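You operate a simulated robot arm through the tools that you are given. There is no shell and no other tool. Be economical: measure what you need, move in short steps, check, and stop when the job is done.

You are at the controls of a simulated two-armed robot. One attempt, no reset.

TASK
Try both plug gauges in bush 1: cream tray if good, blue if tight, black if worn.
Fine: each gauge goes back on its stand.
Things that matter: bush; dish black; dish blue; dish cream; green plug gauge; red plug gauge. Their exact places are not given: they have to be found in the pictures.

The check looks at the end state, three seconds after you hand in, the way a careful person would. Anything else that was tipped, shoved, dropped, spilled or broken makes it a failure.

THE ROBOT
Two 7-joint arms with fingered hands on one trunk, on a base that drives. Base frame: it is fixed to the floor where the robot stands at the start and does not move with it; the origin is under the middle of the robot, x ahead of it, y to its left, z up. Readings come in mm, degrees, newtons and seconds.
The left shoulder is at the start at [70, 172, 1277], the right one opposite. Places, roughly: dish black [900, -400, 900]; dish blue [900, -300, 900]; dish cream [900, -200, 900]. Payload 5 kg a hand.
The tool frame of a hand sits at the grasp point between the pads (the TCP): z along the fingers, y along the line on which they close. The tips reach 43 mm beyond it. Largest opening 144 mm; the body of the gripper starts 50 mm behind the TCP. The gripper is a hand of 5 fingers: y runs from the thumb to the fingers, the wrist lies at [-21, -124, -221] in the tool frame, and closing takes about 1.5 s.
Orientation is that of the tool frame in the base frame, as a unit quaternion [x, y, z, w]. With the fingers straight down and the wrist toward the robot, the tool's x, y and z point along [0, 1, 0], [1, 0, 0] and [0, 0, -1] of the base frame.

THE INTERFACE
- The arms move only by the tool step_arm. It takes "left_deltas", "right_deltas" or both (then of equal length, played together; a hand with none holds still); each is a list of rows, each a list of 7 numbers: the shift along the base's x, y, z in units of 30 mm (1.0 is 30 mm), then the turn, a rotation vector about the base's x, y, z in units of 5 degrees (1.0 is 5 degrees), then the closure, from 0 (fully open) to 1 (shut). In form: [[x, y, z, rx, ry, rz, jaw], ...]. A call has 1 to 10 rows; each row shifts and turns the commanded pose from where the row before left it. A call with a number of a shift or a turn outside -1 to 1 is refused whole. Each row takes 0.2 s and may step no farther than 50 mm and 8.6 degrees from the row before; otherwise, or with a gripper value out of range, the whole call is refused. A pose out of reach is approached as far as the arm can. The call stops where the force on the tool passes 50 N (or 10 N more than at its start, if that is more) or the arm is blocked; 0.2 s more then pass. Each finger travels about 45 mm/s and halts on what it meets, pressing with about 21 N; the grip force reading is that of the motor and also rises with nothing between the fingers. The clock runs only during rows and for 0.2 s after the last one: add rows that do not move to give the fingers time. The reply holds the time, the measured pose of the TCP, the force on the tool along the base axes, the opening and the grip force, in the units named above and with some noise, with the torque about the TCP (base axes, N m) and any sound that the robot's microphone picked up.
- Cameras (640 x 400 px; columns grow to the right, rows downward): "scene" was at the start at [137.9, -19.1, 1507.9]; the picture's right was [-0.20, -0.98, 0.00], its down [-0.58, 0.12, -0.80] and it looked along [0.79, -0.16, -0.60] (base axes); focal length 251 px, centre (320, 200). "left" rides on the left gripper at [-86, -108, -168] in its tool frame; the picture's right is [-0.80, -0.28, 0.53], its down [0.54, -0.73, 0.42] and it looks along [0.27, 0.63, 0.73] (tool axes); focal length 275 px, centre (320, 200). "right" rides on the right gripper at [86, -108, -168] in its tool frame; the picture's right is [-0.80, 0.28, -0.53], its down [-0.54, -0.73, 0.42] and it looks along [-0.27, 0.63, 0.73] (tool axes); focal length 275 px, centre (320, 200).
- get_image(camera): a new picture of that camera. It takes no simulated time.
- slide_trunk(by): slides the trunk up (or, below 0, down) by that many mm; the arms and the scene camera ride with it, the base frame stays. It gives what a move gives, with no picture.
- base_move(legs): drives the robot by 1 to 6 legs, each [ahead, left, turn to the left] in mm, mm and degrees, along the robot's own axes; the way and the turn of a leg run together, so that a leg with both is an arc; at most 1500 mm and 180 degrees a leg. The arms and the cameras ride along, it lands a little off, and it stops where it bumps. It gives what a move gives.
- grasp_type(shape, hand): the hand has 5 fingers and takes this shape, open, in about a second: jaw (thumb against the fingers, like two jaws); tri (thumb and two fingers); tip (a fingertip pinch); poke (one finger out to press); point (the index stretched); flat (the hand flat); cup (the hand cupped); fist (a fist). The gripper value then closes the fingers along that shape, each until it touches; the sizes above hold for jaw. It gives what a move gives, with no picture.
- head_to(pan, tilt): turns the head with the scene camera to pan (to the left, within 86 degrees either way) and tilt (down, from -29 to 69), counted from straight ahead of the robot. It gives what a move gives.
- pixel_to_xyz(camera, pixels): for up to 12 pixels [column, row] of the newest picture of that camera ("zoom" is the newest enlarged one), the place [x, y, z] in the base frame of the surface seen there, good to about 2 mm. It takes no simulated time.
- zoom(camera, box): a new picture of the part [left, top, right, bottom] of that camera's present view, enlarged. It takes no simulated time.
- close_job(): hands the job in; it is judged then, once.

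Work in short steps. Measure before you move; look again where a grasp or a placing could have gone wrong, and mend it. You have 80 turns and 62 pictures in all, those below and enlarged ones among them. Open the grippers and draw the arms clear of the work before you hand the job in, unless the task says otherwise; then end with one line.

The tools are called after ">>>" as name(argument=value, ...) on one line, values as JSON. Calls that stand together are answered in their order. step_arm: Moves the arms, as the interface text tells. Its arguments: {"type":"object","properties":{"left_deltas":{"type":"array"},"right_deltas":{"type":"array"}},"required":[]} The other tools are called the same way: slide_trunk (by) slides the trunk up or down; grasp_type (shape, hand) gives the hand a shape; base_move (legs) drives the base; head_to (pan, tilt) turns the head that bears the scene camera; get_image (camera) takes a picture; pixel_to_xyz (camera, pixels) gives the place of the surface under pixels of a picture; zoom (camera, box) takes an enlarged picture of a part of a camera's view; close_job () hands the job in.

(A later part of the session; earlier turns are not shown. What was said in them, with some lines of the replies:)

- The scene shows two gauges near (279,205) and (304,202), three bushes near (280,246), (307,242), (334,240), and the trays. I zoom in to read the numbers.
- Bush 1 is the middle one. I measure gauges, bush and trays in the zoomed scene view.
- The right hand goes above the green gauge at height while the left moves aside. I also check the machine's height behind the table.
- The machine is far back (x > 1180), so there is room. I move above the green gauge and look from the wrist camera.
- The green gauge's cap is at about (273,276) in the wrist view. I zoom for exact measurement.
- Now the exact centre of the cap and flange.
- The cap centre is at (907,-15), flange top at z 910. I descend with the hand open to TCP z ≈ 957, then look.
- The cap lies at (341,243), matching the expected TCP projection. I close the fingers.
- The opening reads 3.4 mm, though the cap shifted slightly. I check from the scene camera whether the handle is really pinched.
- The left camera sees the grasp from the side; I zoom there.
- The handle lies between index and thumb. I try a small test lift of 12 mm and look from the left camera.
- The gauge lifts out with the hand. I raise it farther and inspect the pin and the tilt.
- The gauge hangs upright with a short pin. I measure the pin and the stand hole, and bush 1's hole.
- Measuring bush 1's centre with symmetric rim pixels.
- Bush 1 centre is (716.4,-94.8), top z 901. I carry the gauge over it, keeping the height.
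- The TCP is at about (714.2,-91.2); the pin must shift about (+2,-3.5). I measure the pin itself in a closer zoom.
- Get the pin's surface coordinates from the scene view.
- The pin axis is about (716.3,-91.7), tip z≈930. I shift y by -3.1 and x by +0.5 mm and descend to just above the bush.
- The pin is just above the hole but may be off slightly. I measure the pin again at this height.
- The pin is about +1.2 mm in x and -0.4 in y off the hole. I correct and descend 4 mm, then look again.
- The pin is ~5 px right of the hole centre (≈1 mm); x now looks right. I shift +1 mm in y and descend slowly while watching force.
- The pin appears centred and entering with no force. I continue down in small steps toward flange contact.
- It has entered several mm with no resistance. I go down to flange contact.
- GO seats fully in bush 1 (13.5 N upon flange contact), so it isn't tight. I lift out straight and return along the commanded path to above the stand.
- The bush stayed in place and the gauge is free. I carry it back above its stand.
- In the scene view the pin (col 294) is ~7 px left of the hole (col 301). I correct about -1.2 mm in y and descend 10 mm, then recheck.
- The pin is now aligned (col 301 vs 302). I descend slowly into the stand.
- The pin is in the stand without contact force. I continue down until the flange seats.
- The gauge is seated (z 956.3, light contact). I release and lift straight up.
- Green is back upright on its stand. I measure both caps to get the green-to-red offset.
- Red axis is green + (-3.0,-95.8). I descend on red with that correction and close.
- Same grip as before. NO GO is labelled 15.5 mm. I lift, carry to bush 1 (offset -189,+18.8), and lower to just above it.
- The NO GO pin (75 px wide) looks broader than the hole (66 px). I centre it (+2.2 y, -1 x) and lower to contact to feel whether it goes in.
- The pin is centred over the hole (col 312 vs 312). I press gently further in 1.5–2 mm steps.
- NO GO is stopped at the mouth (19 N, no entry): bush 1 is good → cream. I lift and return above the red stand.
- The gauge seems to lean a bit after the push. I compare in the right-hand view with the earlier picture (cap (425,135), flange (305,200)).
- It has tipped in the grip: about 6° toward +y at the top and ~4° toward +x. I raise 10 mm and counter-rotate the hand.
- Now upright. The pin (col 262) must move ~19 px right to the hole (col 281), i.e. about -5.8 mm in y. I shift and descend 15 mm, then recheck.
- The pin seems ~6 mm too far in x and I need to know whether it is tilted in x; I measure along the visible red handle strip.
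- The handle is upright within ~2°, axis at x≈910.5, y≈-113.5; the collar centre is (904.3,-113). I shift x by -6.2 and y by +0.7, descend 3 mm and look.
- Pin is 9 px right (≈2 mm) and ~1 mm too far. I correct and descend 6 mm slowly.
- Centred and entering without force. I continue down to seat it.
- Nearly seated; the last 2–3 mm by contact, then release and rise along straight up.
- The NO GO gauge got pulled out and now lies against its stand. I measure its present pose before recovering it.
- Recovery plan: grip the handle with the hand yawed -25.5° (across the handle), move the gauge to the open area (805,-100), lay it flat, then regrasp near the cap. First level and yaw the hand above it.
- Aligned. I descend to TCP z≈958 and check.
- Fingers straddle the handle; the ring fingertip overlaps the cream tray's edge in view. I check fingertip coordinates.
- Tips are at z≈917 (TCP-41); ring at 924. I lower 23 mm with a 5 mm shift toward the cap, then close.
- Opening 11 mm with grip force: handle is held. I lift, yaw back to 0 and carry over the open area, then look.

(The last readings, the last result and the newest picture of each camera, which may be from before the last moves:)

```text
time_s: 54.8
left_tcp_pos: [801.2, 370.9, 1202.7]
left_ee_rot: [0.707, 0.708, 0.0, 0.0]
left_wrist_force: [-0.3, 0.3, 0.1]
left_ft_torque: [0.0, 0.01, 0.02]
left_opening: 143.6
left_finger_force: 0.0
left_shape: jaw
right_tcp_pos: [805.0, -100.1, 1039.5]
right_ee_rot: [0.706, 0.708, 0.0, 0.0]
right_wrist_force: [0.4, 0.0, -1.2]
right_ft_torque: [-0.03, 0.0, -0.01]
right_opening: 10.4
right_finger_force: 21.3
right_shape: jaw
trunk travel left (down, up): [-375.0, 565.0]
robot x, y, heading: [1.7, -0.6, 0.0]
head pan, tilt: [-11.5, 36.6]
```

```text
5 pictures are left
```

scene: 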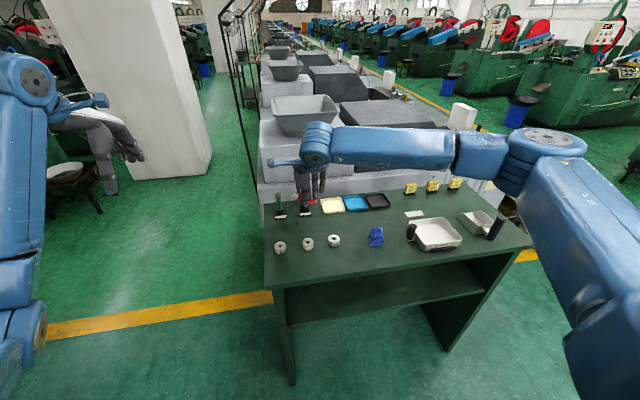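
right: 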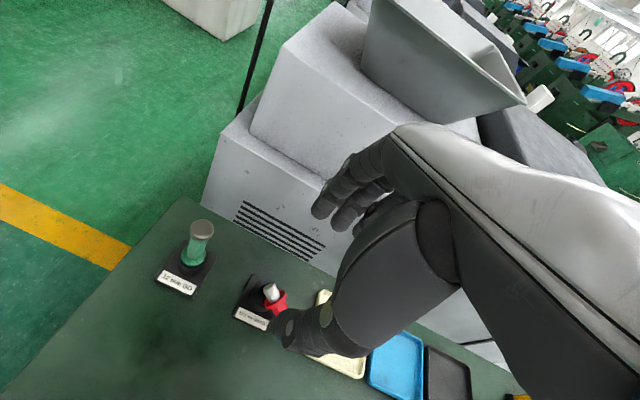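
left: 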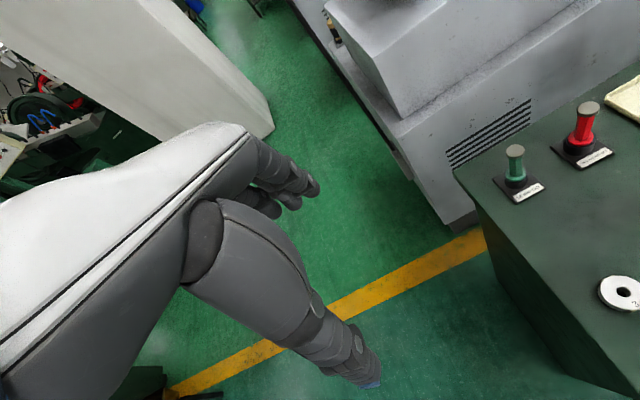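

The gauge seems held (red near (312,202)). I probe depth points around the fingers to get its slope.

>>> pixel_to_xyz(camera="scene", pixels=[[312, 202], [310, 202], [314, 203], [316, 204], [318, 205], [308, 201], [306, 200], [304, 200], [298, 198], [295, 197], [313, 206], [320, 206]])

>>> zoom(camera="scene", box=[280, 165, 340, 215])

```text
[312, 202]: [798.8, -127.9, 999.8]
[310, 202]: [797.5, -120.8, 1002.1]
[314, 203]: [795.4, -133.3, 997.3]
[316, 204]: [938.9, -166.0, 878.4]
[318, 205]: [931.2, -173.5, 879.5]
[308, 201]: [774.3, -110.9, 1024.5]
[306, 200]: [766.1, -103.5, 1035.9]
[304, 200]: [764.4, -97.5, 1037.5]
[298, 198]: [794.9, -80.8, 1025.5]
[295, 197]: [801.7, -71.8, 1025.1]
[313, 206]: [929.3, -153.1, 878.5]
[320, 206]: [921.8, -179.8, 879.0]
```

```text
8.00 times, centred on (310, 190) of scene
```

zoom: 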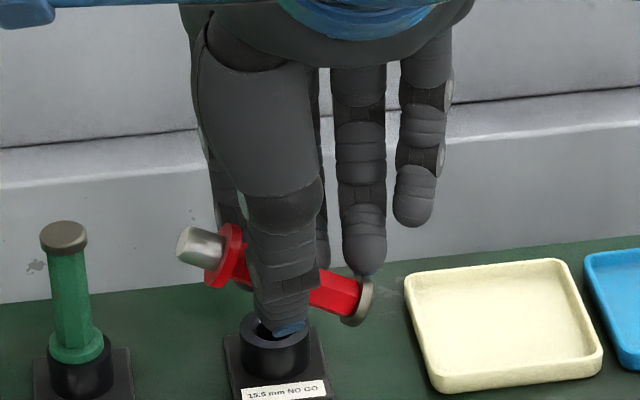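

The gauge is held mid-handle, cap sloping 25° down toward -y. I lower it onto the clear table, letting the table push the cap level (contact expected at TCP z≈932, flat at ≈923).

>>> step_arm(right_deltas=[[0, 0, -0.8, 0, 0, 0, 1], [0, 0, -0.8, 0, 0, 0, 1], [0, 0, -0.8, 0, 0, 0, 1], [0, 0, -0.8, 0, 0, 0, 1], [0, 0, -0.2, 0, 0, 0, 1], [0, 0, 0, 0, 0, 0, 1]])

>>> step_arm(right_deltas=[[0, 0, -0.06, 0, 0, 0, 1], [0, 0, -0.06, 0, 0, 0, 1], [0, 0, -0.06, 0, 0, 0, 1], [0, 0, -0.06, 0, 0, 0, 1], [0, 0, 0, 0, 0, 0, 1]])

```text
time_s: 56.2
left_tcp_pos: [800.2, 370.1, 1202.7]
left_ee_rot: [0.708, 0.707, 0.0, 0.0]
left_wrist_force: [1.1, 0.4, 0.4]
left_ft_torque: [0.01, -0.01, -0.05]
left_opening: 143.7
left_finger_force: 0.1
left_shape: jaw
right_tcp_pos: [804.7, -101.8, 938.7]
right_ee_rot: [0.707, 0.707, 0.0, 0.0]
right_wrist_force: [-0.9, -0.8, -1.3]
right_ft_torque: [0.01, 0.03, 0.01]
right_opening: 10.9
right_finger_force: 20.8
right_shape: jaw
trunk travel left (down, up): [-375.0, 565.0]
robot x, y, heading: [1.3, -0.4, -0.1]
head pan, tilt: [-11.5, 36.6]
```

```text
time_s: 57.4
left_tcp_pos: [799.0, 370.1, 1203.3]
left_ee_rot: [0.707, 0.707, 0.0, -0.001]
left_wrist_force: [-0.4, -0.7, 0.1]
left_ft_torque: [0.0, 0.03, -0.01]
left_opening: 143.6
left_finger_force: 0.0
left_shape: jaw
right_tcp_pos: [804.7, -100.4, 932.2]
right_ee_rot: [0.707, 0.707, 0.0, 0.001]
right_wrist_force: [2.6, 1.0, 7.6]
right_ft_torque: [-0.19, -0.08, 0.07]
right_opening: 11.5
right_finger_force: 20.7
right_shape: jaw
trunk travel left (down, up): [-375.0, 565.0]
robot x, y, heading: [1.5, 1.5, 0.1]
head pan, tilt: [-11.5, 36.6]
```

Contact began at about z 933 (7.6 N, torque from the cap). I keep pressing gently.

>>> step_arm(right_deltas=[[0, 0, -0.06, 0, 0, 0, 1], [0, 0, -0.06, 0, 0, 0, 1], [0, 0, -0.06, 0, 0, 0, 1], [0, 0, 0, 0, 0, 0, 1]])

```text
time_s: 58.4
left_tcp_pos: [798.1, 371.8, 1203.6]
left_ee_rot: [0.707, 0.707, 0.0, 0.0]
left_wrist_force: [-0.3, -0.5, -0.4]
left_ft_torque: [0.01, 0.0, -0.01]
left_opening: 143.7
left_finger_force: 0.2
left_shape: jaw
right_tcp_pos: [803.9, -101.1, 926.3]
right_ee_rot: [0.707, 0.708, 0.0, 0.0]
right_wrist_force: [1.5, 3.5, 12.4]
right_ft_torque: [-0.29, -0.03, 0.07]
right_opening: 12.1
right_finger_force: 20.9
right_shape: jaw
trunk travel left (down, up): [-375.0, 565.0]
robot x, y, heading: [0.4, -1.4, -0.1]
head pan, tilt: [-11.5, 36.6]
```

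It pivots under ~12 N. A few more mm until it lies flat.

>>> step_arm(right_deltas=[[0, 0, -0.06, 0, 0, 0, 1], [0, 0, -0.05, 0, 0, 0, 1], [0, 0, 0, 0, 0, 0, 1]])

>>> zoom(camera="scene", box=[285, 195, 335, 235])

```text
time_s: 59.2
left_tcp_pos: [797.1, 370.6, 1204.7]
left_ee_rot: [0.707, 0.707, 0.001, 0.0]
left_wrist_force: [-0.7, -0.3, -0.3]
left_ft_torque: [0.0, 0.01, 0.0]
left_opening: 143.5
left_finger_force: 0.1
left_shape: jaw
right_tcp_pos: [805.6, -100.7, 924.3]
right_ee_rot: [0.707, 0.707, 0.002, 0.001]
right_wrist_force: [0.7, 3.5, 22.9]
right_ft_torque: [0.04, -0.22, -0.03]
right_opening: 12.0
right_finger_force: 21.2
right_shape: jaw
trunk travel left (down, up): [-375.0, 565.0]
robot x, y, heading: [2.1, 1.5, -0.1]
head pan, tilt: [-11.5, 36.6]
```

```text
10.00 times, centred on (310, 215) of scene
```

zoom: 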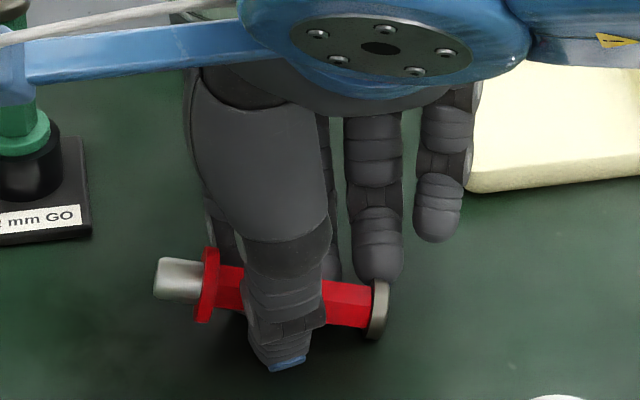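

Now flat (torque vanished). I measure its line.

>>> pixel_to_xyz(camera="zoom", pixels=[[165, 278], [190, 280], [207, 265], [207, 290], [208, 310], [232, 285], [340, 300], [360, 303], [378, 290], [378, 325], [285, 362], [310, 325]])

```text
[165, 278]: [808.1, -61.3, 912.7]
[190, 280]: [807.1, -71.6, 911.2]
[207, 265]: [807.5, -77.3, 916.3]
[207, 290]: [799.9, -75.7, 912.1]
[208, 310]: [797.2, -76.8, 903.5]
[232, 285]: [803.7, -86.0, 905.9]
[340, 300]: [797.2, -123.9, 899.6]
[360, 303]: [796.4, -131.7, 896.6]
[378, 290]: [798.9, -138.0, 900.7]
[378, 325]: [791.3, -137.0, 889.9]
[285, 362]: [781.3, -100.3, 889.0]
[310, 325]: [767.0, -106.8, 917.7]
```

The flange is still ~10 mm up (slope ≈ -10°). I rotate the hand -10° about x so it lies flat, then open.

>>> step_arm(right_deltas=[[0, 0, 0.06, -1, 0, 0, 1], [0, 0, 0, -1, 0, 0, 1], [0, 0, 0, 0, 0, 0, 1]])

>>> step_arm(right_deltas=[[0, 0, 0, 0, 0, 0, 0.9], [0, 0, 0, 0, 0, 0, 0.8], [0, 0, 0, 0, 0, 0, 0.7], [0, 0, 0, 0, 0, 0, 0.6], [0, 0, 0, 0, 0, 0, 0.55], [0, 0, 0, 0, 0, 0, 0.55], [0, 0, 0.5, 0, 0, 0, 0.55], [0, 0, 1, 0.9, 0, 0, 0.55], [0, 0, 0.9, 0.9, 0, 0, 0.55], [0, 0, 0, 0, 0, 0, 0.55]])

>>> zoom(camera="scene", box=[285, 195, 335, 235])

```text
time_s: 60.0
left_tcp_pos: [798.4, 369.4, 1203.4]
left_ee_rot: [0.707, 0.707, 0.001, 0.001]
left_wrist_force: [-0.5, -0.2, 0.3]
left_ft_torque: [0.01, 0.02, 0.0]
left_opening: 143.6
left_finger_force: 0.1
left_shape: jaw
right_tcp_pos: [802.8, -101.5, 926.1]
right_ee_rot: [0.705, 0.704, -0.06, 0.062]
right_wrist_force: [1.8, 6.5, 26.3]
right_ft_torque: [0.44, -0.62, 0.06]
right_opening: 11.9
right_finger_force: 21.1
right_shape: jaw
trunk travel left (down, up): [-375.0, 565.0]
robot x, y, heading: [-1.2, -0.6, 0.1]
head pan, tilt: [-11.5, 36.6]
```

```text
time_s: 62.2
left_tcp_pos: [799.6, 370.4, 1203.1]
left_ee_rot: [0.707, 0.707, 0.0, 0.0]
left_wrist_force: [-0.8, -0.7, 0.1]
left_ft_torque: [-0.02, 0.0, -0.01]
left_opening: 143.5
left_finger_force: 0.0
left_shape: jaw
right_tcp_pos: [804.7, -99.9, 994.4]
right_ee_rot: [0.707, 0.707, -0.007, 0.005]
right_wrist_force: [0.0, 1.6, -0.4]
right_ft_torque: [-0.02, 0.01, -0.01]
right_opening: 64.4
right_finger_force: 0.0
right_shape: jaw
trunk travel left (down, up): [-375.0, 565.0]
robot x, y, heading: [-1.0, 3.6, -0.2]
head pan, tilt: [-11.5, 36.6]
```

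```text
10.00 times, centred on (310, 215) of scene
```

zoom: 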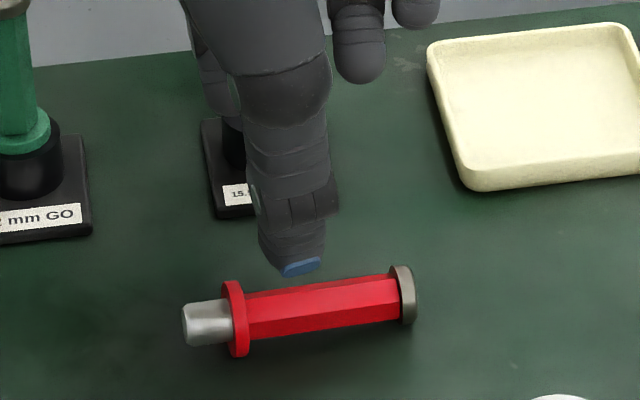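

Gauge lies flat in clear space. I measure its axis precisely (only 2 pictures remain).

>>> pixel_to_xyz(camera="zoom", pixels=[[186, 320], [205, 312], [222, 320], [238, 290], [240, 345], [238, 318], [265, 305], [320, 298], [375, 290], [393, 288], [408, 275], [408, 310]])

>>> pixel_to_xyz(camera="zoom", pixels=[[265, 325], [320, 318], [375, 310], [240, 356], [408, 323], [300, 268], [285, 255], [355, 78], [212, 215], [205, 130], [215, 110], [470, 188]])

```text
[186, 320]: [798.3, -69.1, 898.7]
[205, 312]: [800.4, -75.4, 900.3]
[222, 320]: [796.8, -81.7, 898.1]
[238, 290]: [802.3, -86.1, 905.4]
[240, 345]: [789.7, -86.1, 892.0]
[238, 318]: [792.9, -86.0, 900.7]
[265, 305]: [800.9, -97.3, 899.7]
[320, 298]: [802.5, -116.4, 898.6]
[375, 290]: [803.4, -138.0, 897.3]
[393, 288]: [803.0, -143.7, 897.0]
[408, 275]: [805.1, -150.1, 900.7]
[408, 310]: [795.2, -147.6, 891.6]
```

```text
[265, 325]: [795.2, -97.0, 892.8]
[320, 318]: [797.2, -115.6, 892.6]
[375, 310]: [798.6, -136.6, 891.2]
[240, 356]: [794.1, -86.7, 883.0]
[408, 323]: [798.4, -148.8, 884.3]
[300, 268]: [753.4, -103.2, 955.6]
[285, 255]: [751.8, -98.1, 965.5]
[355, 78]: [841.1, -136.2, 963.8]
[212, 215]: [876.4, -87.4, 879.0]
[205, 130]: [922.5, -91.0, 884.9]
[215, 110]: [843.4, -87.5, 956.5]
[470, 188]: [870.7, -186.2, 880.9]
```

Axis: x≈802–806, y from -89 (flange) to -144 (cap), z≈892. I set the hand with an 8° tilt, 5° yaw, and go down over the handle at y≈-119.5, z≈927.

>>> step_arm(right_deltas=[[-0.04, -0.33, 0, 0.88, 0, 0, 0.55], [0, -0.32, 0, 0.88, 0, 0, 0.55], [0, 0, 0, 0, 0, 0.98, 0.55], [0, 0, -0.7, 0, 0, 0, 0.6], [0, 0, -0.7, 0, 0, 0, 0.6], [0, 0, -0.5, 0, 0, 0, 0.6], [0, 0, 0, 0, 0, 0, 0.6]])

```text
time_s: 63.8
left_tcp_pos: [799.9, 370.4, 1203.3]
left_ee_rot: [0.708, 0.706, 0.0, 0.0]
left_wrist_force: [0.1, 0.2, -0.2]
left_ft_torque: [-0.01, 0.02, -0.03]
left_opening: 143.4
left_finger_force: 0.0
left_shape: jaw
right_tcp_pos: [803.9, -119.9, 936.6]
right_ee_rot: [0.675, 0.735, 0.046, -0.05]
right_wrist_force: [-0.5, -0.3, 0.5]
right_ft_torque: [-0.02, -0.01, 0.01]
right_opening: 58.0
right_finger_force: 0.0
right_shape: jaw
trunk travel left (down, up): [-375.0, 565.0]
robot x, y, heading: [3.6, 3.2, 0.0]
head pan, tilt: [-11.5, 36.6]
```

Orientation as intended. I lower 9 mm and close.

>>> step_arm(right_deltas=[[0, 0, -0.2, 0, 0, 0, 0.65], [0, 0, -0.1, 0, 0, 0, 0.7], [0, 0, 0, 0, 0, 0, 0.8], [0, 0, 0, 0, 0, 0, 0.9], [0, 0, 0, 0, 0, 0, 1], [0, 0, 0, 0, 0, 0, 1], [0, 0, 0, 0, 0, 0, 1], [0, 0, 0, 0, 0, 0, 1]])

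```text
time_s: 65.6
left_tcp_pos: [799.5, 369.9, 1202.3]
left_ee_rot: [0.707, 0.707, -0.001, 0.0]
left_wrist_force: [-0.3, 0.0, 0.1]
left_ft_torque: [0.0, -0.04, -0.04]
left_opening: 143.9
left_finger_force: 0.0
left_shape: jaw
right_tcp_pos: [805.0, -120.7, 930.1]
right_ee_rot: [0.675, 0.734, 0.046, -0.05]
right_wrist_force: [0.1, 0.5, 0.5]
right_ft_torque: [0.0, 0.06, 0.06]
right_opening: 10.4
right_finger_force: 21.0
right_shape: jaw
trunk travel left (down, up): [-375.0, 565.0]
robot x, y, heading: [2.5, 0.2, 0.1]
head pan, tilt: [-11.5, 36.6]
```

Gripped (10.4 mm). I lift 150 mm and yaw +85° so the cap points away from the robot.

>>> step_arm(right_deltas=[[0, 0, 0.3, 0, 0, 0, 1], [0, 0, 0.7, 0, 0, 0, 1], [0, 0, 1, 0, 0, 0, 1], [0, 0, 1, 0, 0, 0, 1], [0, 0, 1, 0, 0, 0, 1], [0, 0, 1, 0, 0, 0, 1], [0, 0, 0, 0, 0, 1, 1], [0, 0, 0, 0, 0, 1, 1], [0, 0, 0, 0, 0, 1, 1], [0, 0, 0, 0, 0, 1, 1]])

>>> step_arm(right_deltas=[[0, 0, 0, 0, 0, 1, 1], [0, 0, 0, 0, 0, 1, 1], [0, 0, 0, 0, 0, 1, 1], [0, 0, 0, 0, 0, 1, 1], [0, 0, 0, 0, 0, 1, 1], [0, 0, 0, 0, 0, 1, 1], [0, 0, 0, 0, 0, 1, 1], [0, 0, 0, 0, 0, 1, 1], [0, 0, 0, 0, 0, 1, 1], [0, 0, 0, 0, 0, 1, 1]])

```text
time_s: 67.8
left_tcp_pos: [799.9, 368.8, 1202.5]
left_ee_rot: [0.707, 0.707, 0.0, 0.001]
left_wrist_force: [0.4, -0.6, 0.2]
left_ft_torque: [-0.01, -0.01, 0.0]
left_opening: 143.7
left_finger_force: 0.0
left_shape: jaw
right_tcp_pos: [804.8, -121.0, 1079.2]
right_ee_rot: [0.536, 0.841, 0.036, -0.058]
right_wrist_force: [0.5, -0.3, -0.7]
right_ft_torque: [-0.01, 0.05, 0.03]
right_opening: 10.2
right_finger_force: 21.5
right_shape: jaw
trunk travel left (down, up): [-375.0, 565.0]
robot x, y, heading: [1.8, -2.7, -0.2]
head pan, tilt: [-11.5, 36.6]
```

```text
time_s: 70.0
left_tcp_pos: [800.2, 369.9, 1201.6]
left_ee_rot: [0.707, 0.707, 0.0, -0.001]
left_wrist_force: [0.2, 0.8, -0.5]
left_ft_torque: [0.01, 0.01, 0.0]
left_opening: 143.6
left_finger_force: 0.2
left_shape: jaw
right_tcp_pos: [804.3, -120.4, 1078.8]
right_ee_rot: [0.402, 0.913, 0.028, -0.062]
right_wrist_force: [-0.1, 0.5, -1.3]
right_ft_torque: [0.0, 0.03, -0.02]
right_opening: 10.2
right_finger_force: 20.8
right_shape: jaw
right hand out of reach, approached as far as the arm can: row 5, 6, 7, 8, 9, 10
trunk travel left (down, up): [-375.0, 565.0]
robot x, y, heading: [-0.4, 1.3, -0.0]
head pan, tilt: [-11.5, 36.6]
```

The yaw is limited at ~43° with the hand down. I set the command back to 40° and then tilt the hand about the axis across the gauge, watching reach.

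>>> step_arm(right_deltas=[[0, 0, 0, 0, 0, -1, 1], [0, 0, 0, 0, 0, -1, 1], [0, 0, 0, 0, 0, -1, 1], [0, 0, 0, 0, 0, -1, 1], [0, 0, 0, 0, 0, -1, 1], [0, 0, 0, 0, 0, -1, 1], [0, 0, 0, 0, 0, -1, 1], [0, 0, 0, 0, 0, 0, 1]])

>>> step_arm(right_deltas=[[-0.5, 0, 0.3, -0.766, -0.643, 0, 1], [-0.5, 0, 0.3, -0.766, -0.643, 0, 1], [-0.5, 0, 0.3, -0.766, -0.643, 0, 1], [-0.5, 0, 0.3, -0.766, -0.643, 0, 1], [0, 0, 0, -0.766, -0.643, 0, 1], [0, 0, 0, -0.766, -0.643, 0, 1], [0, 0, 0, -0.766, -0.643, 0, 1], [0, 0, 0, -0.766, -0.643, 0, 1]])

```text
time_s: 71.8
left_tcp_pos: [800.2, 369.3, 1201.7]
left_ee_rot: [0.707, 0.707, 0.0, 0.0]
left_wrist_force: [0.1, -0.4, -0.3]
left_ft_torque: [0.03, 0.0, -0.02]
left_opening: 143.7
left_finger_force: 0.0
left_shape: jaw
right_tcp_pos: [804.1, -121.2, 1079.0]
right_ee_rot: [0.659, 0.749, 0.046, -0.051]
right_wrist_force: [0.5, -0.6, -0.8]
right_ft_torque: [-0.01, -0.02, -0.02]
right_opening: 9.8
right_finger_force: 20.8
right_shape: jaw
trunk travel left (down, up): [-375.0, 565.0]
robot x, y, heading: [-0.3, -2.5, -0.0]
head pan, tilt: [-11.5, 36.6]
```

```text
time_s: 73.6
left_tcp_pos: [799.4, 370.6, 1201.2]
left_ee_rot: [0.707, 0.707, 0.0, 0.0]
left_wrist_force: [1.1, -0.1, -0.3]
left_ft_torque: [-0.01, 0.02, 0.0]
left_opening: 143.5
left_finger_force: 0.0
left_shape: jaw
right_tcp_pos: [744.7, -120.2, 1115.2]
right_ee_rot: [0.622, 0.727, -0.01, 0.289]
right_wrist_force: [0.2, 0.3, -1.6]
right_ft_torque: [0.05, 0.0, -0.01]
right_opening: 10.4
right_finger_force: 20.7
right_shape: jaw
trunk travel left (down, up): [-375.0, 565.0]
robot x, y, heading: [0.7, -1.0, 0.0]
head pan, tilt: [-11.5, 36.6]
```

The clamped command meant the yaw was only ~7°; the gauge is now 30° up with the hand's axis known. I tilt another 50° about -x to bring it nearly upright.

>>> step_arm(right_deltas=[[0, 0, 0, -1, -0.02, 0, 1], [0, 0, 0, -1, -0.02, 0, 1], [0, 0, 0, -1, -0.02, 0, 1], [0, 0, 0, -1, -0.02, 0, 1], [0, 0, 0, -1, -0.02, 0, 1], [0, 0, 0, -1, -0.02, 0, 1], [0, 0, 0, -1, -0.02, 0, 1], [0, 0, 0, -1, -0.02, 0, 1], [0, 0, 0, -1, -0.02, 0, 1], [0, 0, 0, -1, -0.02, 0, 1]])

```text
time_s: 75.8
left_tcp_pos: [800.7, 371.0, 1202.8]
left_ee_rot: [0.707, 0.708, 0.0, 0.0]
left_wrist_force: [0.0, 1.1, 0.8]
left_ft_torque: [-0.01, -0.02, 0.0]
left_opening: 143.7
left_finger_force: 0.1
left_shape: jaw
right_tcp_pos: [745.3, -121.0, 1115.5]
right_ee_rot: [0.442, 0.652, -0.312, 0.531]
right_wrist_force: [0.6, -0.4, -1.0]
right_ft_torque: [0.05, 0.03, -0.01]
right_opening: 10.4
right_finger_force: 20.9
right_shape: jaw
trunk travel left (down, up): [-375.0, 565.0]
robot x, y, heading: [-0.2, 1.5, 0.0]
head pan, tilt: [-11.5, 36.6]
```

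Reached. Now I yaw +45° in the air so the hand's body comes from the robot's side.

>>> step_arm(right_deltas=[[0, 0, 0, 0, 0, 1, 1], [0, 0, 0, 0, 0, 1, 1], [0, 0, 0, 0, 0, 1, 1], [0, 0, 0, 0, 0, 1, 1], [0, 0, 0, 0, 0, 1, 1], [0, 0, 0, 0, 0, 1, 1], [0, 0, 0, 0, 0, 1, 1], [0, 0, 0, 0, 0, 1, 1], [0, 0, 0, 0, 0, 1, 1], [0, 0, 0, 0, 0, 0, 1]])

>>> zoom(camera="scene", box=[250, 130, 370, 230])

```text
time_s: 78.0
left_tcp_pos: [800.0, 368.0, 1203.2]
left_ee_rot: [0.707, 0.707, 0.0, 0.0]
left_wrist_force: [-0.2, -0.1, -0.4]
left_ft_torque: [-0.01, 0.0, -0.02]
left_opening: 143.5
left_finger_force: 0.1
left_shape: jaw
right_tcp_pos: [736.9, -83.5, 1139.2]
right_ee_rot: [0.235, 0.758, -0.155, 0.589]
right_wrist_force: [0.4, -0.7, -0.5]
right_ft_torque: [0.02, -0.01, 0.05]
right_opening: 9.8
right_finger_force: 20.8
right_shape: jaw
right hand out of reach, approached as far as the arm can: row 6, 7, 8, 9
trunk travel left (down, up): [-375.0, 565.0]
robot x, y, heading: [-3.4, -0.9, 0.1]
head pan, tilt: [-11.5, 36.6]
```

```text
4.00 times, centred on (310, 180) of scene
```

zoom: 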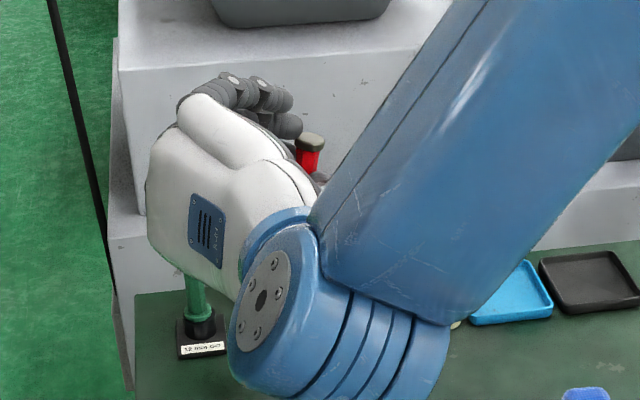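

The gauge is upright in the grip, hand pointing forward-right. I verify the cap's position in this picture (predicted cap top (773,-108,1170)).

>>> pixel_to_xyz(camera="zoom", pixels=[[308, 137], [300, 135], [318, 138], [310, 133], [309, 142], [300, 160], [308, 158], [314, 165], [306, 150], [205, 345], [190, 300], [200, 330]])

>>> step_arm(right_deltas=[[0, -0.3, -0.2, -0.43, -0.42, 0, 1], [0, -0.4, -0.2, 0, 0, -1, 1], [0, -0.4, -0.2, 0, 0, -1, 1], [0, 0, 0, 0, 0, 0, 1], [0, 0, 0, 0, 0, 0, 1]])

```text
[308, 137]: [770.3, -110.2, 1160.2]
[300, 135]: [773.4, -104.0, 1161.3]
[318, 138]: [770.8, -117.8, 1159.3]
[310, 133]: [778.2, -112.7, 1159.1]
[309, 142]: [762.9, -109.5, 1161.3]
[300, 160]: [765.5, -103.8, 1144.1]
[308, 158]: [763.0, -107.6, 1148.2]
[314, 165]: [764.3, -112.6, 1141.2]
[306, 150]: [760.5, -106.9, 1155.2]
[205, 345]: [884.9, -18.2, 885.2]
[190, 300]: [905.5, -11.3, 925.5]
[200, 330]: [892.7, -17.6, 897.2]
```

```text
time_s: 79.2
left_tcp_pos: [799.3, 369.9, 1202.6]
left_ee_rot: [0.707, 0.707, 0.001, -0.001]
left_wrist_force: [-0.2, -0.1, -0.1]
left_ft_torque: [-0.02, -0.02, -0.02]
left_opening: 143.5
left_finger_force: 0.1
left_shape: jaw
right_tcp_pos: [734.6, -107.3, 1124.4]
right_ee_rot: [0.292, 0.72, -0.219, 0.591]
right_wrist_force: [-0.3, -0.1, -0.1]
right_ft_torque: [0.01, 0.02, -0.01]
right_opening: 9.8
right_finger_force: 21.2
right_shape: jaw
right hand out of reach, approached as far as the arm can: row 1
trunk travel left (down, up): [-375.0, 565.0]
robot x, y, heading: [-2.9, 2.3, 0.1]
head pan, tilt: [-11.5, 36.6]
```

The gauge is confirmed: cap at (771,-110,1160), as predicted. To get the hand's approach clear of the green gauge I'll turn the base ~30° left and place it more to the right; first I extend the arm 75 mm ahead to stay off the table edge.

>>> step_arm(right_deltas=[[0.5, 0, 0, 0, 0, 0, 1], [0.5, 0, 0, 0, 0, 0, 1], [0.5, 0, 0, 0, 0, 0, 1], [0.5, 0, 0, 0, 0, 0, 1], [0.5, 0, 0, 0, 0, 0, 1], [0, 0, 0, 0, 0, 0, 1]])

```text
time_s: 80.6
left_tcp_pos: [799.2, 370.6, 1202.5]
left_ee_rot: [0.707, 0.707, 0.0, 0.0]
left_wrist_force: [0.0, 0.0, 0.1]
left_ft_torque: [0.03, -0.01, -0.01]
left_opening: 143.8
left_finger_force: 0.1
left_shape: jaw
right_tcp_pos: [809.9, -107.8, 1128.3]
right_ee_rot: [0.291, 0.721, -0.217, 0.59]
right_wrist_force: [-0.6, 0.5, -0.2]
right_ft_torque: [0.01, 0.01, -0.02]
right_opening: 9.6
right_finger_force: 21.5
right_shape: jaw
trunk travel left (down, up): [-375.0, 565.0]
robot x, y, heading: [0.7, -0.4, -0.1]
head pan, tilt: [-11.5, 36.6]
```

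Reach is fine. Now drive: 419 mm right, 118 mm ahead, then turn 30° left.

>>> base_move(legs=[[0, -419, 0], [118, 0, 0], [0, 0, 30]])

```text
time_s: 85.5
left_tcp_pos: [616.4, 308.5, 1202.0]
left_ee_rot: [0.494, 0.87, 0.0, -0.001]
left_wrist_force: [0.7, -0.6, -0.8]
left_ft_torque: [-0.02, -0.02, 0.01]
left_opening: 143.7
left_finger_force: 0.1
left_shape: jaw
right_tcp_pos: [871.8, -96.0, 1127.7]
right_ee_rot: [0.088, 0.772, -0.052, 0.627]
right_wrist_force: [-0.6, 0.3, -0.5]
right_ft_torque: [-0.03, 0.01, 0.03]
right_opening: 10.0
right_finger_force: 21.3
right_shape: jaw
trunk travel left (down, up): [-375.0, 565.0]
robot x, y, heading: [119.9, -418.7, 30.9]
head pan, tilt: [-11.5, 36.6]
```

Landed well: heading 30.9°. Predicted pin tip = TCP + (30.8,-4.9,-55.3). I shift the arm (+1.7,-11) and lower the trunk 135 mm.

>>> step_arm(right_deltas=[[0.06, -0.36, 0, 0, 0, 0, 1], [0, 0, 0, 0, 0, 0, 1]])

>>> slide_trunk(by=-135)

```text
time_s: 86.1
left_tcp_pos: [618.3, 310.6, 1201.7]
left_ee_rot: [0.494, 0.87, -0.001, 0.0]
left_wrist_force: [0.2, 0.8, -0.7]
left_ft_torque: [0.0, -0.04, 0.01]
left_opening: 143.7
left_finger_force: 0.1
left_shape: jaw
right_tcp_pos: [872.9, -107.4, 1128.4]
right_ee_rot: [0.088, 0.772, -0.052, 0.628]
right_wrist_force: [-0.4, 0.8, 0.1]
right_ft_torque: [-0.01, 0.02, -0.01]
right_opening: 10.2
right_finger_force: 21.5
right_shape: jaw
trunk travel left (down, up): [-375.0, 565.0]
robot x, y, heading: [120.6, -420.7, 30.5]
head pan, tilt: [-11.5, 36.6]
```

```text
time_s: 87.8
left_tcp_pos: [618.3, 308.8, 1066.1]
left_ee_rot: [0.493, 0.87, 0.0, 0.0]
left_wrist_force: [0.0, 0.5, 1.1]
left_ft_torque: [0.01, -0.01, 0.0]
left_opening: 143.4
left_finger_force: 0.0
left_shape: jaw
right_tcp_pos: [873.3, -106.8, 993.3]
right_ee_rot: [0.089, 0.772, -0.052, 0.628]
right_wrist_force: [0.6, 0.1, -0.4]
right_ft_torque: [0.0, 0.02, -0.02]
right_opening: 10.2
right_finger_force: 20.8
right_shape: jaw
trunk travel left (down, up): [-240.0, 700.0]
robot x, y, heading: [121.6, -414.2, 30.9]
head pan, tilt: [-11.5, 36.6]
```

Now TCP z≈993 (tip ≈938). I lower 24 mm and use the last picture from the right wrist camera, where pin and collar should be seen near (255,235).

>>> step_arm(right_deltas=[[0, 0, -0.4, 0, 0, 0, 1], [0, 0, -0.4, 0, 0, 0, 1], [0, 0, 0, 0, 0, 0, 1]])

>>> zoom(camera="right", box=[170, 170, 330, 290])

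```text
time_s: 88.6
left_tcp_pos: [617.8, 309.0, 1068.1]
left_ee_rot: [0.493, 0.87, 0.001, 0.0]
left_wrist_force: [0.1, 0.0, -0.2]
left_ft_torque: [-0.02, 0.01, 0.01]
left_opening: 143.9
left_finger_force: 0.1
left_shape: jaw
right_tcp_pos: [872.6, -106.9, 970.0]
right_ee_rot: [0.089, 0.772, -0.053, 0.627]
right_wrist_force: [0.6, -0.1, -0.7]
right_ft_torque: [0.0, 0.04, -0.03]
right_opening: 10.0
right_finger_force: 21.4
right_shape: jaw
trunk travel left (down, up): [-240.0, 700.0]
robot x, y, heading: [120.3, -422.5, 30.9]
head pan, tilt: [-11.5, 36.6]
```

```text
3.33 times, centred on (250, 230) of right
```

zoom: 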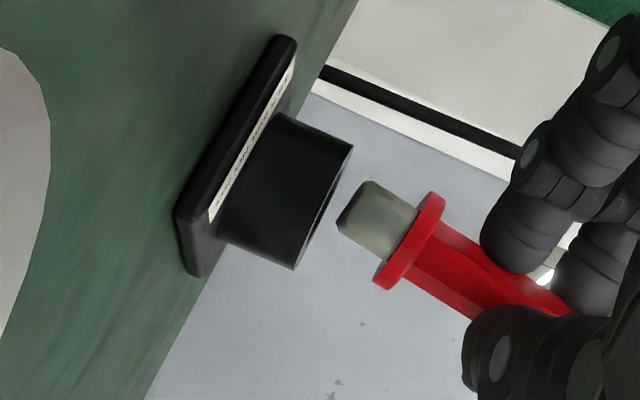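

Excellent view. In image the tip (352,206) is ~8 mm above the collar top (323,207) and ~3.7 mm off sideways. I measure depth points on both.

>>> pixel_to_xyz(camera="zoom", pixels=[[360, 210], [368, 215], [378, 220], [390, 228], [372, 200], [362, 228], [258, 180], [285, 190], [310, 202], [290, 165], [270, 215], [320, 175]])

>>> pixel_to_xyz(camera="zoom", pixels=[[343, 160], [347, 150], [335, 180], [325, 200], [315, 225], [305, 245], [298, 262], [410, 240], [425, 210], [388, 275], [440, 260], [346, 210]])

```text
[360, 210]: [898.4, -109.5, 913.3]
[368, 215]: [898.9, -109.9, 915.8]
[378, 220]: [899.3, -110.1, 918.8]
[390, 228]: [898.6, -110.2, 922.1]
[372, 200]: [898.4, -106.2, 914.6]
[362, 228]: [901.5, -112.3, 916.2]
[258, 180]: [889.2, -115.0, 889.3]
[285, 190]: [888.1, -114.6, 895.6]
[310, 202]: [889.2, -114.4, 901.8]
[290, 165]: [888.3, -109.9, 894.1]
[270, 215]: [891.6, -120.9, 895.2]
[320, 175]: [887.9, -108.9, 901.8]
```

```text
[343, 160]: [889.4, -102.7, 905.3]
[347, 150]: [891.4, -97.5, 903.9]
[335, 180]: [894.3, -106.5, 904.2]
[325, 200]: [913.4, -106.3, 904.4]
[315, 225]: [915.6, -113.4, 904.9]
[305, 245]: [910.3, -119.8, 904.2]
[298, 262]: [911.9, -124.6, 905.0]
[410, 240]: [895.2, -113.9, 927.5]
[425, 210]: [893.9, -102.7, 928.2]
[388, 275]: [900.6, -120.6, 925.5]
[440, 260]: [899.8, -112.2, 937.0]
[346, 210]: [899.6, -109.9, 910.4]
```

Pin tip is off by about (+0.5,+3.5) mm and the gauge leans ~6° toward (-y,+x). I roll the hand 6° about (-0.89,-0.45,0) with compensating shift (-3.1,+1.6), then descend slowly 9 mm watching force.

>>> step_arm(right_deltas=[[-0.05, 0.027, 0, -0.53, -0.27, 0, 1], [-0.053, 0.027, 0, -0.53, -0.27, 0, 1], [0, 0, 0, 0, 0, 0, 1], [0, 0, -0.1, 0, 0, 0, 1], [0, 0, -0.1, 0, 0, 0, 1], [0, 0, -0.07, 0, 0, 0, 1], [0, 0, 0, 0, 0, 0, 1]])

```text
time_s: 90.2
left_tcp_pos: [617.8, 309.4, 1067.0]
left_ee_rot: [0.493, 0.87, 0.0, -0.001]
left_wrist_force: [-0.6, 0.2, -0.4]
left_ft_torque: [-0.02, -0.02, -0.01]
left_opening: 143.6
left_finger_force: 0.0
left_shape: jaw
right_tcp_pos: [871.9, -106.4, 962.1]
right_ee_rot: [0.061, 0.754, -0.086, 0.648]
right_wrist_force: [-0.2, -0.4, -0.6]
right_ft_torque: [0.0, 0.02, 0.04]
right_opening: 10.1
right_finger_force: 21.1
right_shape: jaw
trunk travel left (down, up): [-240.0, 700.0]
robot x, y, heading: [117.2, -416.7, 31.0]
head pan, tilt: [-11.5, 36.6]
```

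No contact yet (tip about at collar mouth). I descend in small steps.

>>> step_arm(right_deltas=[[0, 0, -0.07, 0, 0, 0, 1], [0, 0, -0.07, 0, 0, 0, 1], [0, 0, 0, 0, 0, 0, 1]])

```text
time_s: 91.0
left_tcp_pos: [618.7, 308.9, 1067.8]
left_ee_rot: [0.493, 0.87, 0.0, 0.0]
left_wrist_force: [0.2, 0.0, -0.4]
left_ft_torque: [0.0, 0.01, 0.0]
left_opening: 143.6
left_finger_force: 0.1
left_shape: jaw
right_tcp_pos: [870.0, -105.3, 957.4]
right_ee_rot: [0.061, 0.754, -0.086, 0.648]
right_wrist_force: [-0.4, -0.3, -0.5]
right_ft_torque: [0.03, 0.04, -0.01]
right_opening: 9.9
right_finger_force: 21.1
right_shape: jaw
trunk travel left (down, up): [-240.0, 700.0]
robot x, y, heading: [121.3, -416.2, 30.7]
head pan, tilt: [-11.5, 36.6]
```

Tip about level with the collar top, no force. Continue.

>>> step_arm(right_deltas=[[0, 0, -0.07, 0, 0, 0, 1], [0, 0, -0.07, 0, 0, 0, 1], [0, 0, 0, 0, 0, 0, 1]])

```text
time_s: 91.8
left_tcp_pos: [618.5, 309.9, 1067.3]
left_ee_rot: [0.493, 0.87, 0.0, 0.0]
left_wrist_force: [0.1, -0.4, -0.1]
left_ft_torque: [0.02, 0.02, -0.02]
left_opening: 144.0
left_finger_force: 0.1
left_shape: jaw
right_tcp_pos: [869.5, -104.6, 952.2]
right_ee_rot: [0.062, 0.753, -0.086, 0.649]
right_wrist_force: [1.2, -0.8, 0.1]
right_ft_torque: [0.01, 0.02, -0.03]
right_opening: 10.0
right_finger_force: 21.0
right_shape: jaw
trunk travel left (down, up): [-240.0, 700.0]
robot x, y, heading: [121.2, -420.2, 31.0]
head pan, tilt: [-11.5, 36.6]
```

Tip now ~5 mm below the rim with no vertical force: it is entering. Continue.

>>> step_arm(right_deltas=[[0, 0, -0.07, 0, 0, 0, 1], [0, 0, -0.07, 0, 0, 0, 1], [0, 0, 0, 0, 0, 0, 1]])

```text
time_s: 92.6
left_tcp_pos: [619.5, 309.0, 1067.2]
left_ee_rot: [0.493, 0.87, 0.0, 0.0]
left_wrist_force: [0.1, -0.4, 0.5]
left_ft_torque: [0.02, 0.01, 0.03]
left_opening: 143.8
left_finger_force: 0.0
left_shape: jaw
right_tcp_pos: [869.7, -104.4, 949.6]
right_ee_rot: [0.061, 0.754, -0.086, 0.648]
right_wrist_force: [-0.9, 0.0, -1.0]
right_ft_torque: [0.03, 0.01, -0.01]
right_opening: 10.1
right_finger_force: 21.3
right_shape: jaw
trunk travel left (down, up): [-240.0, 700.0]
robot x, y, heading: [124.3, -417.0, 31.1]
head pan, tilt: [-11.5, 36.6]
```

Still free. Down another 4–5 mm toward the flange seat.

>>> step_arm(right_deltas=[[0, 0, -0.07, 0, 0, 0, 1], [0, 0, -0.07, 0, 0, 0, 1], [0, 0, 0, 0, 0, 0, 1]])

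```text
time_s: 93.4
left_tcp_pos: [616.2, 308.4, 1069.8]
left_ee_rot: [0.493, 0.87, 0.0, 0.0]
left_wrist_force: [0.4, -0.4, -0.7]
left_ft_torque: [0.02, 0.05, 0.03]
left_opening: 143.6
left_finger_force: 0.1
left_shape: jaw
right_tcp_pos: [870.1, -105.0, 949.4]
right_ee_rot: [0.062, 0.753, -0.085, 0.65]
right_wrist_force: [6.3, 2.1, 37.8]
right_ft_torque: [-3.13, 8.06, 0.22]
right_opening: 10.0
right_finger_force: 21.4
right_shape: jaw
trunk travel left (down, up): [-240.0, 700.0]
robot x, y, heading: [126.0, -417.4, 30.9]
head pan, tilt: [-11.5, 36.6]
```

Contact with torque arm at about (-210,-83) from the TCP: the wrist camera bracket touches the table, not the pin. The pin is ~9 mm in the bore, so I unload 4 mm and open the hand there; the gauge will settle into the stand.

>>> step_arm(right_deltas=[[0, 0, 0.12, 0, 0, 0, 1], [0, 0, 0, 0, 0, 0, 1]])

```text
time_s: 94.0
left_tcp_pos: [618.0, 310.0, 1068.0]
left_ee_rot: [0.493, 0.87, 0.0, 0.0]
left_wrist_force: [0.7, 1.0, 0.7]
left_ft_torque: [-0.02, 0.02, 0.0]
left_opening: 143.6
left_finger_force: 0.0
left_shape: jaw
right_tcp_pos: [869.0, -103.9, 948.1]
right_ee_rot: [0.061, 0.754, -0.086, 0.648]
right_wrist_force: [5.3, 8.2, 18.5]
right_ft_torque: [-1.03, 3.72, -1.27]
right_opening: 9.6
right_finger_force: 20.9
right_shape: jaw
trunk travel left (down, up): [-240.0, 700.0]
robot x, y, heading: [120.1, -420.9, 31.1]
head pan, tilt: [-11.5, 36.6]
5 turns are left
```

Only 5 turns remain, so I combine steps: unload, open the right hand, withdraw backwards along the fingers and rise clear of the red gauge.

>>> step_arm(right_deltas=[[0, 0, 0.06, 0, 0, 0, 1], [0, 0, 0, 0, 0, 0, 0.85], [0, 0, 0, 0, 0, 0, 0.7], [0, 0, 0, 0, 0, 0, 0.55], [0, 0, 0, 0, 0, 0, 0.4], [0, 0, 0, 0, 0, 0, 0.35], [0, 0, 0, 0, 0, 0, 0.35], [0, 0, 0, 0, 0, 0, 0.35]])

>>> step_arm(right_deltas=[[-0.4, 0.086, 0.06, 0, 0, 0, 0.35], [-0.8, 0.17, 0.12, 0, 0, 0, 0.35], [-0.8, 0.17, 0.12, 0, 0, 0, 0.35], [-0.8, 0.17, 0.12, 0, 0, 0, 0.35], [-0.8, 0.17, 0.12, 0, 0, 0, 0.35], [-0.8, 0.17, 0.12, 0, 0, 0, 0.35], [0, 0, 0.8, 0, 0, 0, 0.35], [0, 0, 1, 0, 0, 0, 0.35], [0, 0, 1, 0, 0, 0, 0.35], [0, 0, 1, 0, 0, 0, 0.35]])

```text
time_s: 95.8
left_tcp_pos: [618.7, 308.7, 1065.9]
left_ee_rot: [0.493, 0.87, 0.0, 0.0]
left_wrist_force: [0.6, 0.7, -0.5]
left_ft_torque: [0.03, -0.01, 0.0]
left_opening: 143.8
left_finger_force: 0.2
left_shape: jaw
right_tcp_pos: [868.6, -106.4, 949.5]
right_ee_rot: [0.061, 0.754, -0.085, 0.648]
right_wrist_force: [-0.3, -0.3, 0.2]
right_ft_torque: [-0.03, 0.03, 0.01]
right_opening: 93.2
right_finger_force: 0.0
right_shape: jaw
trunk travel left (down, up): [-240.0, 700.0]
robot x, y, heading: [120.5, -416.6, 30.8]
head pan, tilt: [-11.5, 36.6]
```

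```text
time_s: 98.0
left_tcp_pos: [616.9, 308.5, 1067.6]
left_ee_rot: [0.493, 0.87, 0.0, 0.001]
left_wrist_force: [-0.7, -0.8, 0.4]
left_ft_torque: [0.02, -0.02, 0.0]
left_opening: 143.7
left_finger_force: 0.1
left_shape: jaw
right_tcp_pos: [738.4, -79.0, 1084.2]
right_ee_rot: [0.062, 0.754, -0.086, 0.648]
right_wrist_force: [-0.9, 0.1, 0.5]
right_ft_torque: [0.01, 0.05, 0.03]
right_opening: 93.3
right_finger_force: 0.1
right_shape: jaw
trunk travel left (down, up): [-240.0, 700.0]
robot x, y, heading: [117.0, -418.7, 30.8]
head pan, tilt: [-11.5, 36.6]
4 turns are left
```

The withdrawal met no force. Now I turn the base back and back off, so the left hand (still pointing down) stands near bush 1.

>>> base_move(legs=[[0, 0, -30.9], [-118, 0, 0]])

>>> step_arm(left_deltas=[[0, 0, 0, 0, 0, 0, 0.4], [0, 0, 0, 0, 0, 0, 0.4], [0, 0, 0, 0, 0, 0, 0.4]])

```text
time_s: 100.7
left_tcp_pos: [806.0, -51.9, 1066.8]
left_ee_rot: [0.708, 0.706, 0.0, 0.0]
left_wrist_force: [0.3, 0.3, 0.5]
left_ft_torque: [0.01, -0.03, 0.04]
left_opening: 143.9
left_finger_force: 0.0
left_shape: jaw
right_tcp_pos: [708.6, -443.8, 1083.1]
right_ee_rot: [0.261, 0.71, -0.256, 0.602]
right_wrist_force: [0.1, 0.3, 0.8]
right_ft_torque: [0.04, 0.04, 0.03]
right_opening: 93.7
right_finger_force: 0.1
right_shape: jaw
trunk travel left (down, up): [-240.0, 700.0]
robot x, y, heading: [7.2, -420.0, 0.0]
head pan, tilt: [-11.5, 36.6]
```

```text
time_s: 101.5
left_tcp_pos: [805.7, -51.2, 1067.2]
left_ee_rot: [0.708, 0.706, -0.001, -0.001]
left_wrist_force: [-0.2, 0.0, 0.0]
left_ft_torque: [0.0, 0.02, 0.0]
left_opening: 86.8
left_finger_force: 0.1
left_shape: jaw
right_tcp_pos: [709.2, -445.5, 1082.8]
right_ee_rot: [0.261, 0.71, -0.256, 0.602]
right_wrist_force: [-0.7, 0.2, -0.6]
right_ft_torque: [0.02, -0.02, 0.02]
right_opening: 93.1
right_finger_force: 0.1
right_shape: jaw
trunk travel left (down, up): [-240.0, 700.0]
robot x, y, heading: [6.3, -416.4, -0.4]
head pan, tilt: [-11.5, 36.6]
3 turns are left
```

Left hand at (805.9,-51.5,1067). I move over bush 1, lower to z≈927, close on it and lift.

>>> step_arm(left_deltas=[[-0.746, -0.387, 0, 0, 0, 0, 0.4], [-0.746, -0.387, 0, 0, 0, 0, 0.4], [-0.746, -0.387, 0, 0, 0, 0, 0.4], [-0.746, -0.387, 0, 0, 0, 0, 0.4], [0, 0, -0.95, 0, 0, 0, 0.4], [0, 0, -0.95, 0, 0, 0, 0.4], [0, 0, -0.95, 0, 0, 0, 0.4], [0, 0, -0.95, 0, 0, 0, 0.4], [0, 0, -0.85, 0, 0, 0, 0.4], [0, 0, 0, 0, 0, 0, 0.4]])

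>>> step_arm(left_deltas=[[0, 0, 0, 0, 0, 0, 0.5], [0, 0, 0, 0, 0, 0, 0.6], [0, 0, 0, 0, 0, 0, 0.7], [0, 0, 0, 0, 0, 0, 0.8], [0, 0, 0, 0, 0, 0, 0.9], [0, 0, 0, 0, 0, 0, 1], [0, 0, 0, 0, 0, 0, 1], [0, 0, 0, 0, 0, 0, 1]])

>>> step_arm(left_deltas=[[0, 0, 0.2, 0, 0, 0, 1], [0, 0, 0.8, 0, 0, 0, 1], [0, 0, 1, 0, 0, 0, 1], [0, 0, 1, 0, 0, 0, 1], [0, 0, 0, 0, 0, 0, 1]])

```text
time_s: 103.7
left_tcp_pos: [714.4, -98.0, 927.5]
left_ee_rot: [0.708, 0.706, 0.001, 0.0]
left_wrist_force: [-0.4, -0.4, -0.1]
left_ft_torque: [-0.04, -0.03, 0.0]
left_opening: 86.9
left_finger_force: 0.1
left_shape: jaw
right_tcp_pos: [709.0, -445.4, 1081.4]
right_ee_rot: [0.261, 0.71, -0.256, 0.602]
right_wrist_force: [-0.3, -0.4, -0.8]
right_ft_torque: [-0.03, 0.02, -0.02]
right_opening: 93.4
right_finger_force: 0.0
right_shape: jaw
trunk travel left (down, up): [-240.0, 700.0]
robot x, y, heading: [4.1, -419.2, -0.2]
head pan, tilt: [-11.5, 36.6]
```

```text
time_s: 105.5
left_tcp_pos: [714.8, -98.8, 928.6]
left_ee_rot: [0.708, 0.706, 0.0, 0.001]
left_wrist_force: [-0.5, -0.2, 0.7]
left_ft_torque: [-0.02, 0.01, 0.02]
left_opening: 30.4
left_finger_force: 21.3
left_shape: jaw
right_tcp_pos: [710.1, -445.3, 1083.7]
right_ee_rot: [0.26, 0.71, -0.256, 0.602]
right_wrist_force: [-1.2, -0.6, 0.3]
right_ft_torque: [-0.03, 0.01, 0.01]
right_opening: 93.1
right_finger_force: 0.1
right_shape: jaw
trunk travel left (down, up): [-240.0, 700.0]
robot x, y, heading: [1.9, -418.0, -0.0]
head pan, tilt: [-11.5, 36.6]
```

```text
time_s: 106.7
left_tcp_pos: [714.1, -98.9, 1019.5]
left_ee_rot: [0.708, 0.706, 0.0, -0.001]
left_wrist_force: [0.1, 0.0, -1.8]
left_ft_torque: [-0.02, 0.01, 0.0]
left_opening: 30.4
left_finger_force: 21.1
left_shape: jaw
right_tcp_pos: [711.1, -445.0, 1082.5]
right_ee_rot: [0.26, 0.711, -0.256, 0.601]
right_wrist_force: [0.5, 0.2, -0.4]
right_ft_torque: [0.0, 0.0, 0.01]
right_opening: 93.4
right_finger_force: 0.1
right_shape: jaw
trunk travel left (down, up): [-240.0, 700.0]
robot x, y, heading: [0.2, -415.5, -0.0]
head pan, tilt: [-11.5, 36.6]
2 turns are left
```

Bush is held (opening 30.4 stable). I carry it y-first then x to above the cream tray centre, lower, release with a modest opening, and lift clear; the right hand moves further aside.

>>> step_arm(left_deltas=[[0, -0.947, 0, 0, 0, 0, 1], [0, -0.947, 0, 0, 0, 0, 1], [0, -0.947, 0, 0, 0, 0, 1], [0, -0.947, 0, 0, 0, 0, 1], [0, -0.947, 0, 0, 0, 0, 1], [0.924, 0, 0, 0, 0, 0, 1], [0.924, 0, 0, 0, 0, 0, 1], [0.924, 0, 0, 0, 0, 0, 1], [0.924, 0, 0, 0, 0, 0, 1], [0.924, 0, 0, 0, 0, 0, 1]], right_deltas=[[0, -0.7, 0, 0, 0, 0, 0.35], [0, -0.7, 0, 0, 0, 0, 0.35], [0, -0.7, 0, 0, 0, 0, 0.35], [0, 0, 0, 0, 0, 0, 0.35], [0, 0, 0, 0, 0, 0, 0.35], [0, 0, 0, 0, 0, 0, 0.35], [0, 0, 0, 0, 0, 0, 0.35], [0, 0, 0, 0, 0, 0, 0.35], [0, 0, 0, 0, 0, 0, 0.35], [0, 0, 0, 0, 0, 0, 0.35]])

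>>> step_arm(left_deltas=[[0.924, 0, 0, 0, 0, 0, 1], [0.924, 0, 0, 0, 0, 0, 1], [0, 0, 0, 0, 0, 0, 1], [0, 0, -0.95, 0, 0, 0, 1], [0, 0, -0.95, 0, 0, 0, 1], [0, 0, -0.7, 0, 0, 0, 1], [0, 0, -0.2, 0, 0, 0, 1], [0, 0, -0.1, 0, 0, 0, 1], [0, 0, 0, 0, 0, 0, 1]])

>>> step_arm(left_deltas=[[0, 0, 0, 0, 0, 0, 0.8], [0, 0, 0, 0, 0, 0, 0.7], [0, 0, 0, 0, 0, 0, 0.62], [0, 0, 0, 0, 0, 0, 0.62], [0, 0, 0, 0, 0, 0, 0.62], [0, 0, 0.3, 0, 0, 0, 0.62], [0, 0, 0.8, 0, 0, 0, 0.62], [0, 0, 1, 0, 0, 0, 0.5], [0, 0, 1, 0, 0, 0, 0.3], [0, 0, 1, 0, 0, 0, 0.1]])

>>> step_arm(left_deltas=[[0, 0, 1, 0, 0, 0, 0], [-0.9, 0, 0.5, 0, 0, 0, 0], [-0.9, 0, 0.5, 0, 0, 0, 0], [-0.9, 0, 0.5, 0, 0, 0, 0], [0, 0, 0, 0, 0, 0, 0]], right_deltas=[[0, 0, 0.5, 0, 0, 0, 0], [0, 0, 0.5, 0, 0, 0, 0], [0, 0, 0, 0, 0, 0, 0], [0, 0, 0, 0, 0, 0, 0], [0, 0, 0, 0, 0, 0, 0]])

```text
time_s: 108.9
left_tcp_pos: [854.7, -238.6, 1016.8]
left_ee_rot: [0.708, 0.706, -0.001, -0.001]
left_wrist_force: [0.5, 0.2, -2.7]
left_ft_torque: [0.03, 0.03, 0.0]
left_opening: 30.2
left_finger_force: 21.0
left_shape: jaw
right_tcp_pos: [710.4, -508.4, 1081.5]
right_ee_rot: [0.26, 0.71, -0.257, 0.602]
right_wrist_force: [0.0, -0.2, 0.0]
right_ft_torque: [-0.03, -0.02, -0.02]
right_opening: 93.2
right_finger_force: 0.1
right_shape: jaw
trunk travel left (down, up): [-240.0, 700.0]
robot x, y, heading: [1.3, -416.7, -0.0]
head pan, tilt: [-11.5, 36.6]
```

```text
time_s: 110.9
left_tcp_pos: [909.7, -239.6, 931.6]
left_ee_rot: [0.708, 0.706, 0.0, 0.0]
left_wrist_force: [1.3, 0.6, 2.5]
left_ft_torque: [0.02, -0.1, 0.01]
left_opening: 30.2
left_finger_force: 20.7
left_shape: jaw
right_tcp_pos: [708.9, -509.1, 1081.1]
right_ee_rot: [0.26, 0.71, -0.256, 0.603]
right_wrist_force: [-0.1, -1.0, 1.1]
right_ft_torque: [0.03, -0.01, -0.03]
right_opening: 93.0
right_finger_force: 0.1
right_shape: jaw
trunk travel left (down, up): [-240.0, 700.0]
robot x, y, heading: [2.6, -418.7, -0.3]
head pan, tilt: [-11.5, 36.6]
```

```text
time_s: 113.1
left_tcp_pos: [910.1, -239.3, 1053.4]
left_ee_rot: [0.708, 0.706, 0.0, -0.001]
left_wrist_force: [-0.1, 1.1, 0.4]
left_ft_torque: [0.01, -0.03, 0.0]
left_opening: 121.3
left_finger_force: 0.0
left_shape: jaw
right_tcp_pos: [709.5, -509.1, 1082.8]
right_ee_rot: [0.26, 0.71, -0.256, 0.602]
right_wrist_force: [-0.1, -0.1, -0.6]
right_ft_torque: [-0.01, -0.04, -0.03]
right_opening: 93.3
right_finger_force: 0.2
right_shape: jaw
trunk travel left (down, up): [-240.0, 700.0]
robot x, y, heading: [5.4, -416.2, -0.3]
head pan, tilt: [-11.5, 36.6]
```

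```text
time_s: 114.3
left_tcp_pos: [828.2, -239.3, 1124.6]
left_ee_rot: [0.708, 0.706, -0.001, 0.0]
left_wrist_force: [0.7, -0.2, -1.0]
left_ft_torque: [0.04, 0.05, -0.01]
left_opening: 144.1
left_finger_force: 0.0
left_shape: jaw
right_tcp_pos: [708.7, -508.6, 1110.7]
right_ee_rot: [0.261, 0.71, -0.256, 0.601]
right_wrist_force: [0.4, -1.0, 0.4]
right_ft_torque: [-0.02, -0.01, 0.02]
right_opening: 143.7
right_finger_force: 0.0
right_shape: jaw
trunk travel left (down, up): [-240.0, 700.0]
robot x, y, heading: [6.9, -421.1, -0.2]
head pan, tilt: [-11.5, 36.6]
1 turns are left
```

The bush touched down lightly on the cream tray's floor (2.5 N) and was released. Both grippers are open and clear of the work, and this is my last turn, so I hand in.

>>> close_job()

```text
The job is handed in.
```

I judged bush 1 good, since GO went in fully and NO GO stopped at the mouth, and I set it in the cream tray. I dropped the NO GO gauge once and put it back in its stand. I had no pictures left, so its final seat and the bush's place in the tray rest on force and position readings only.
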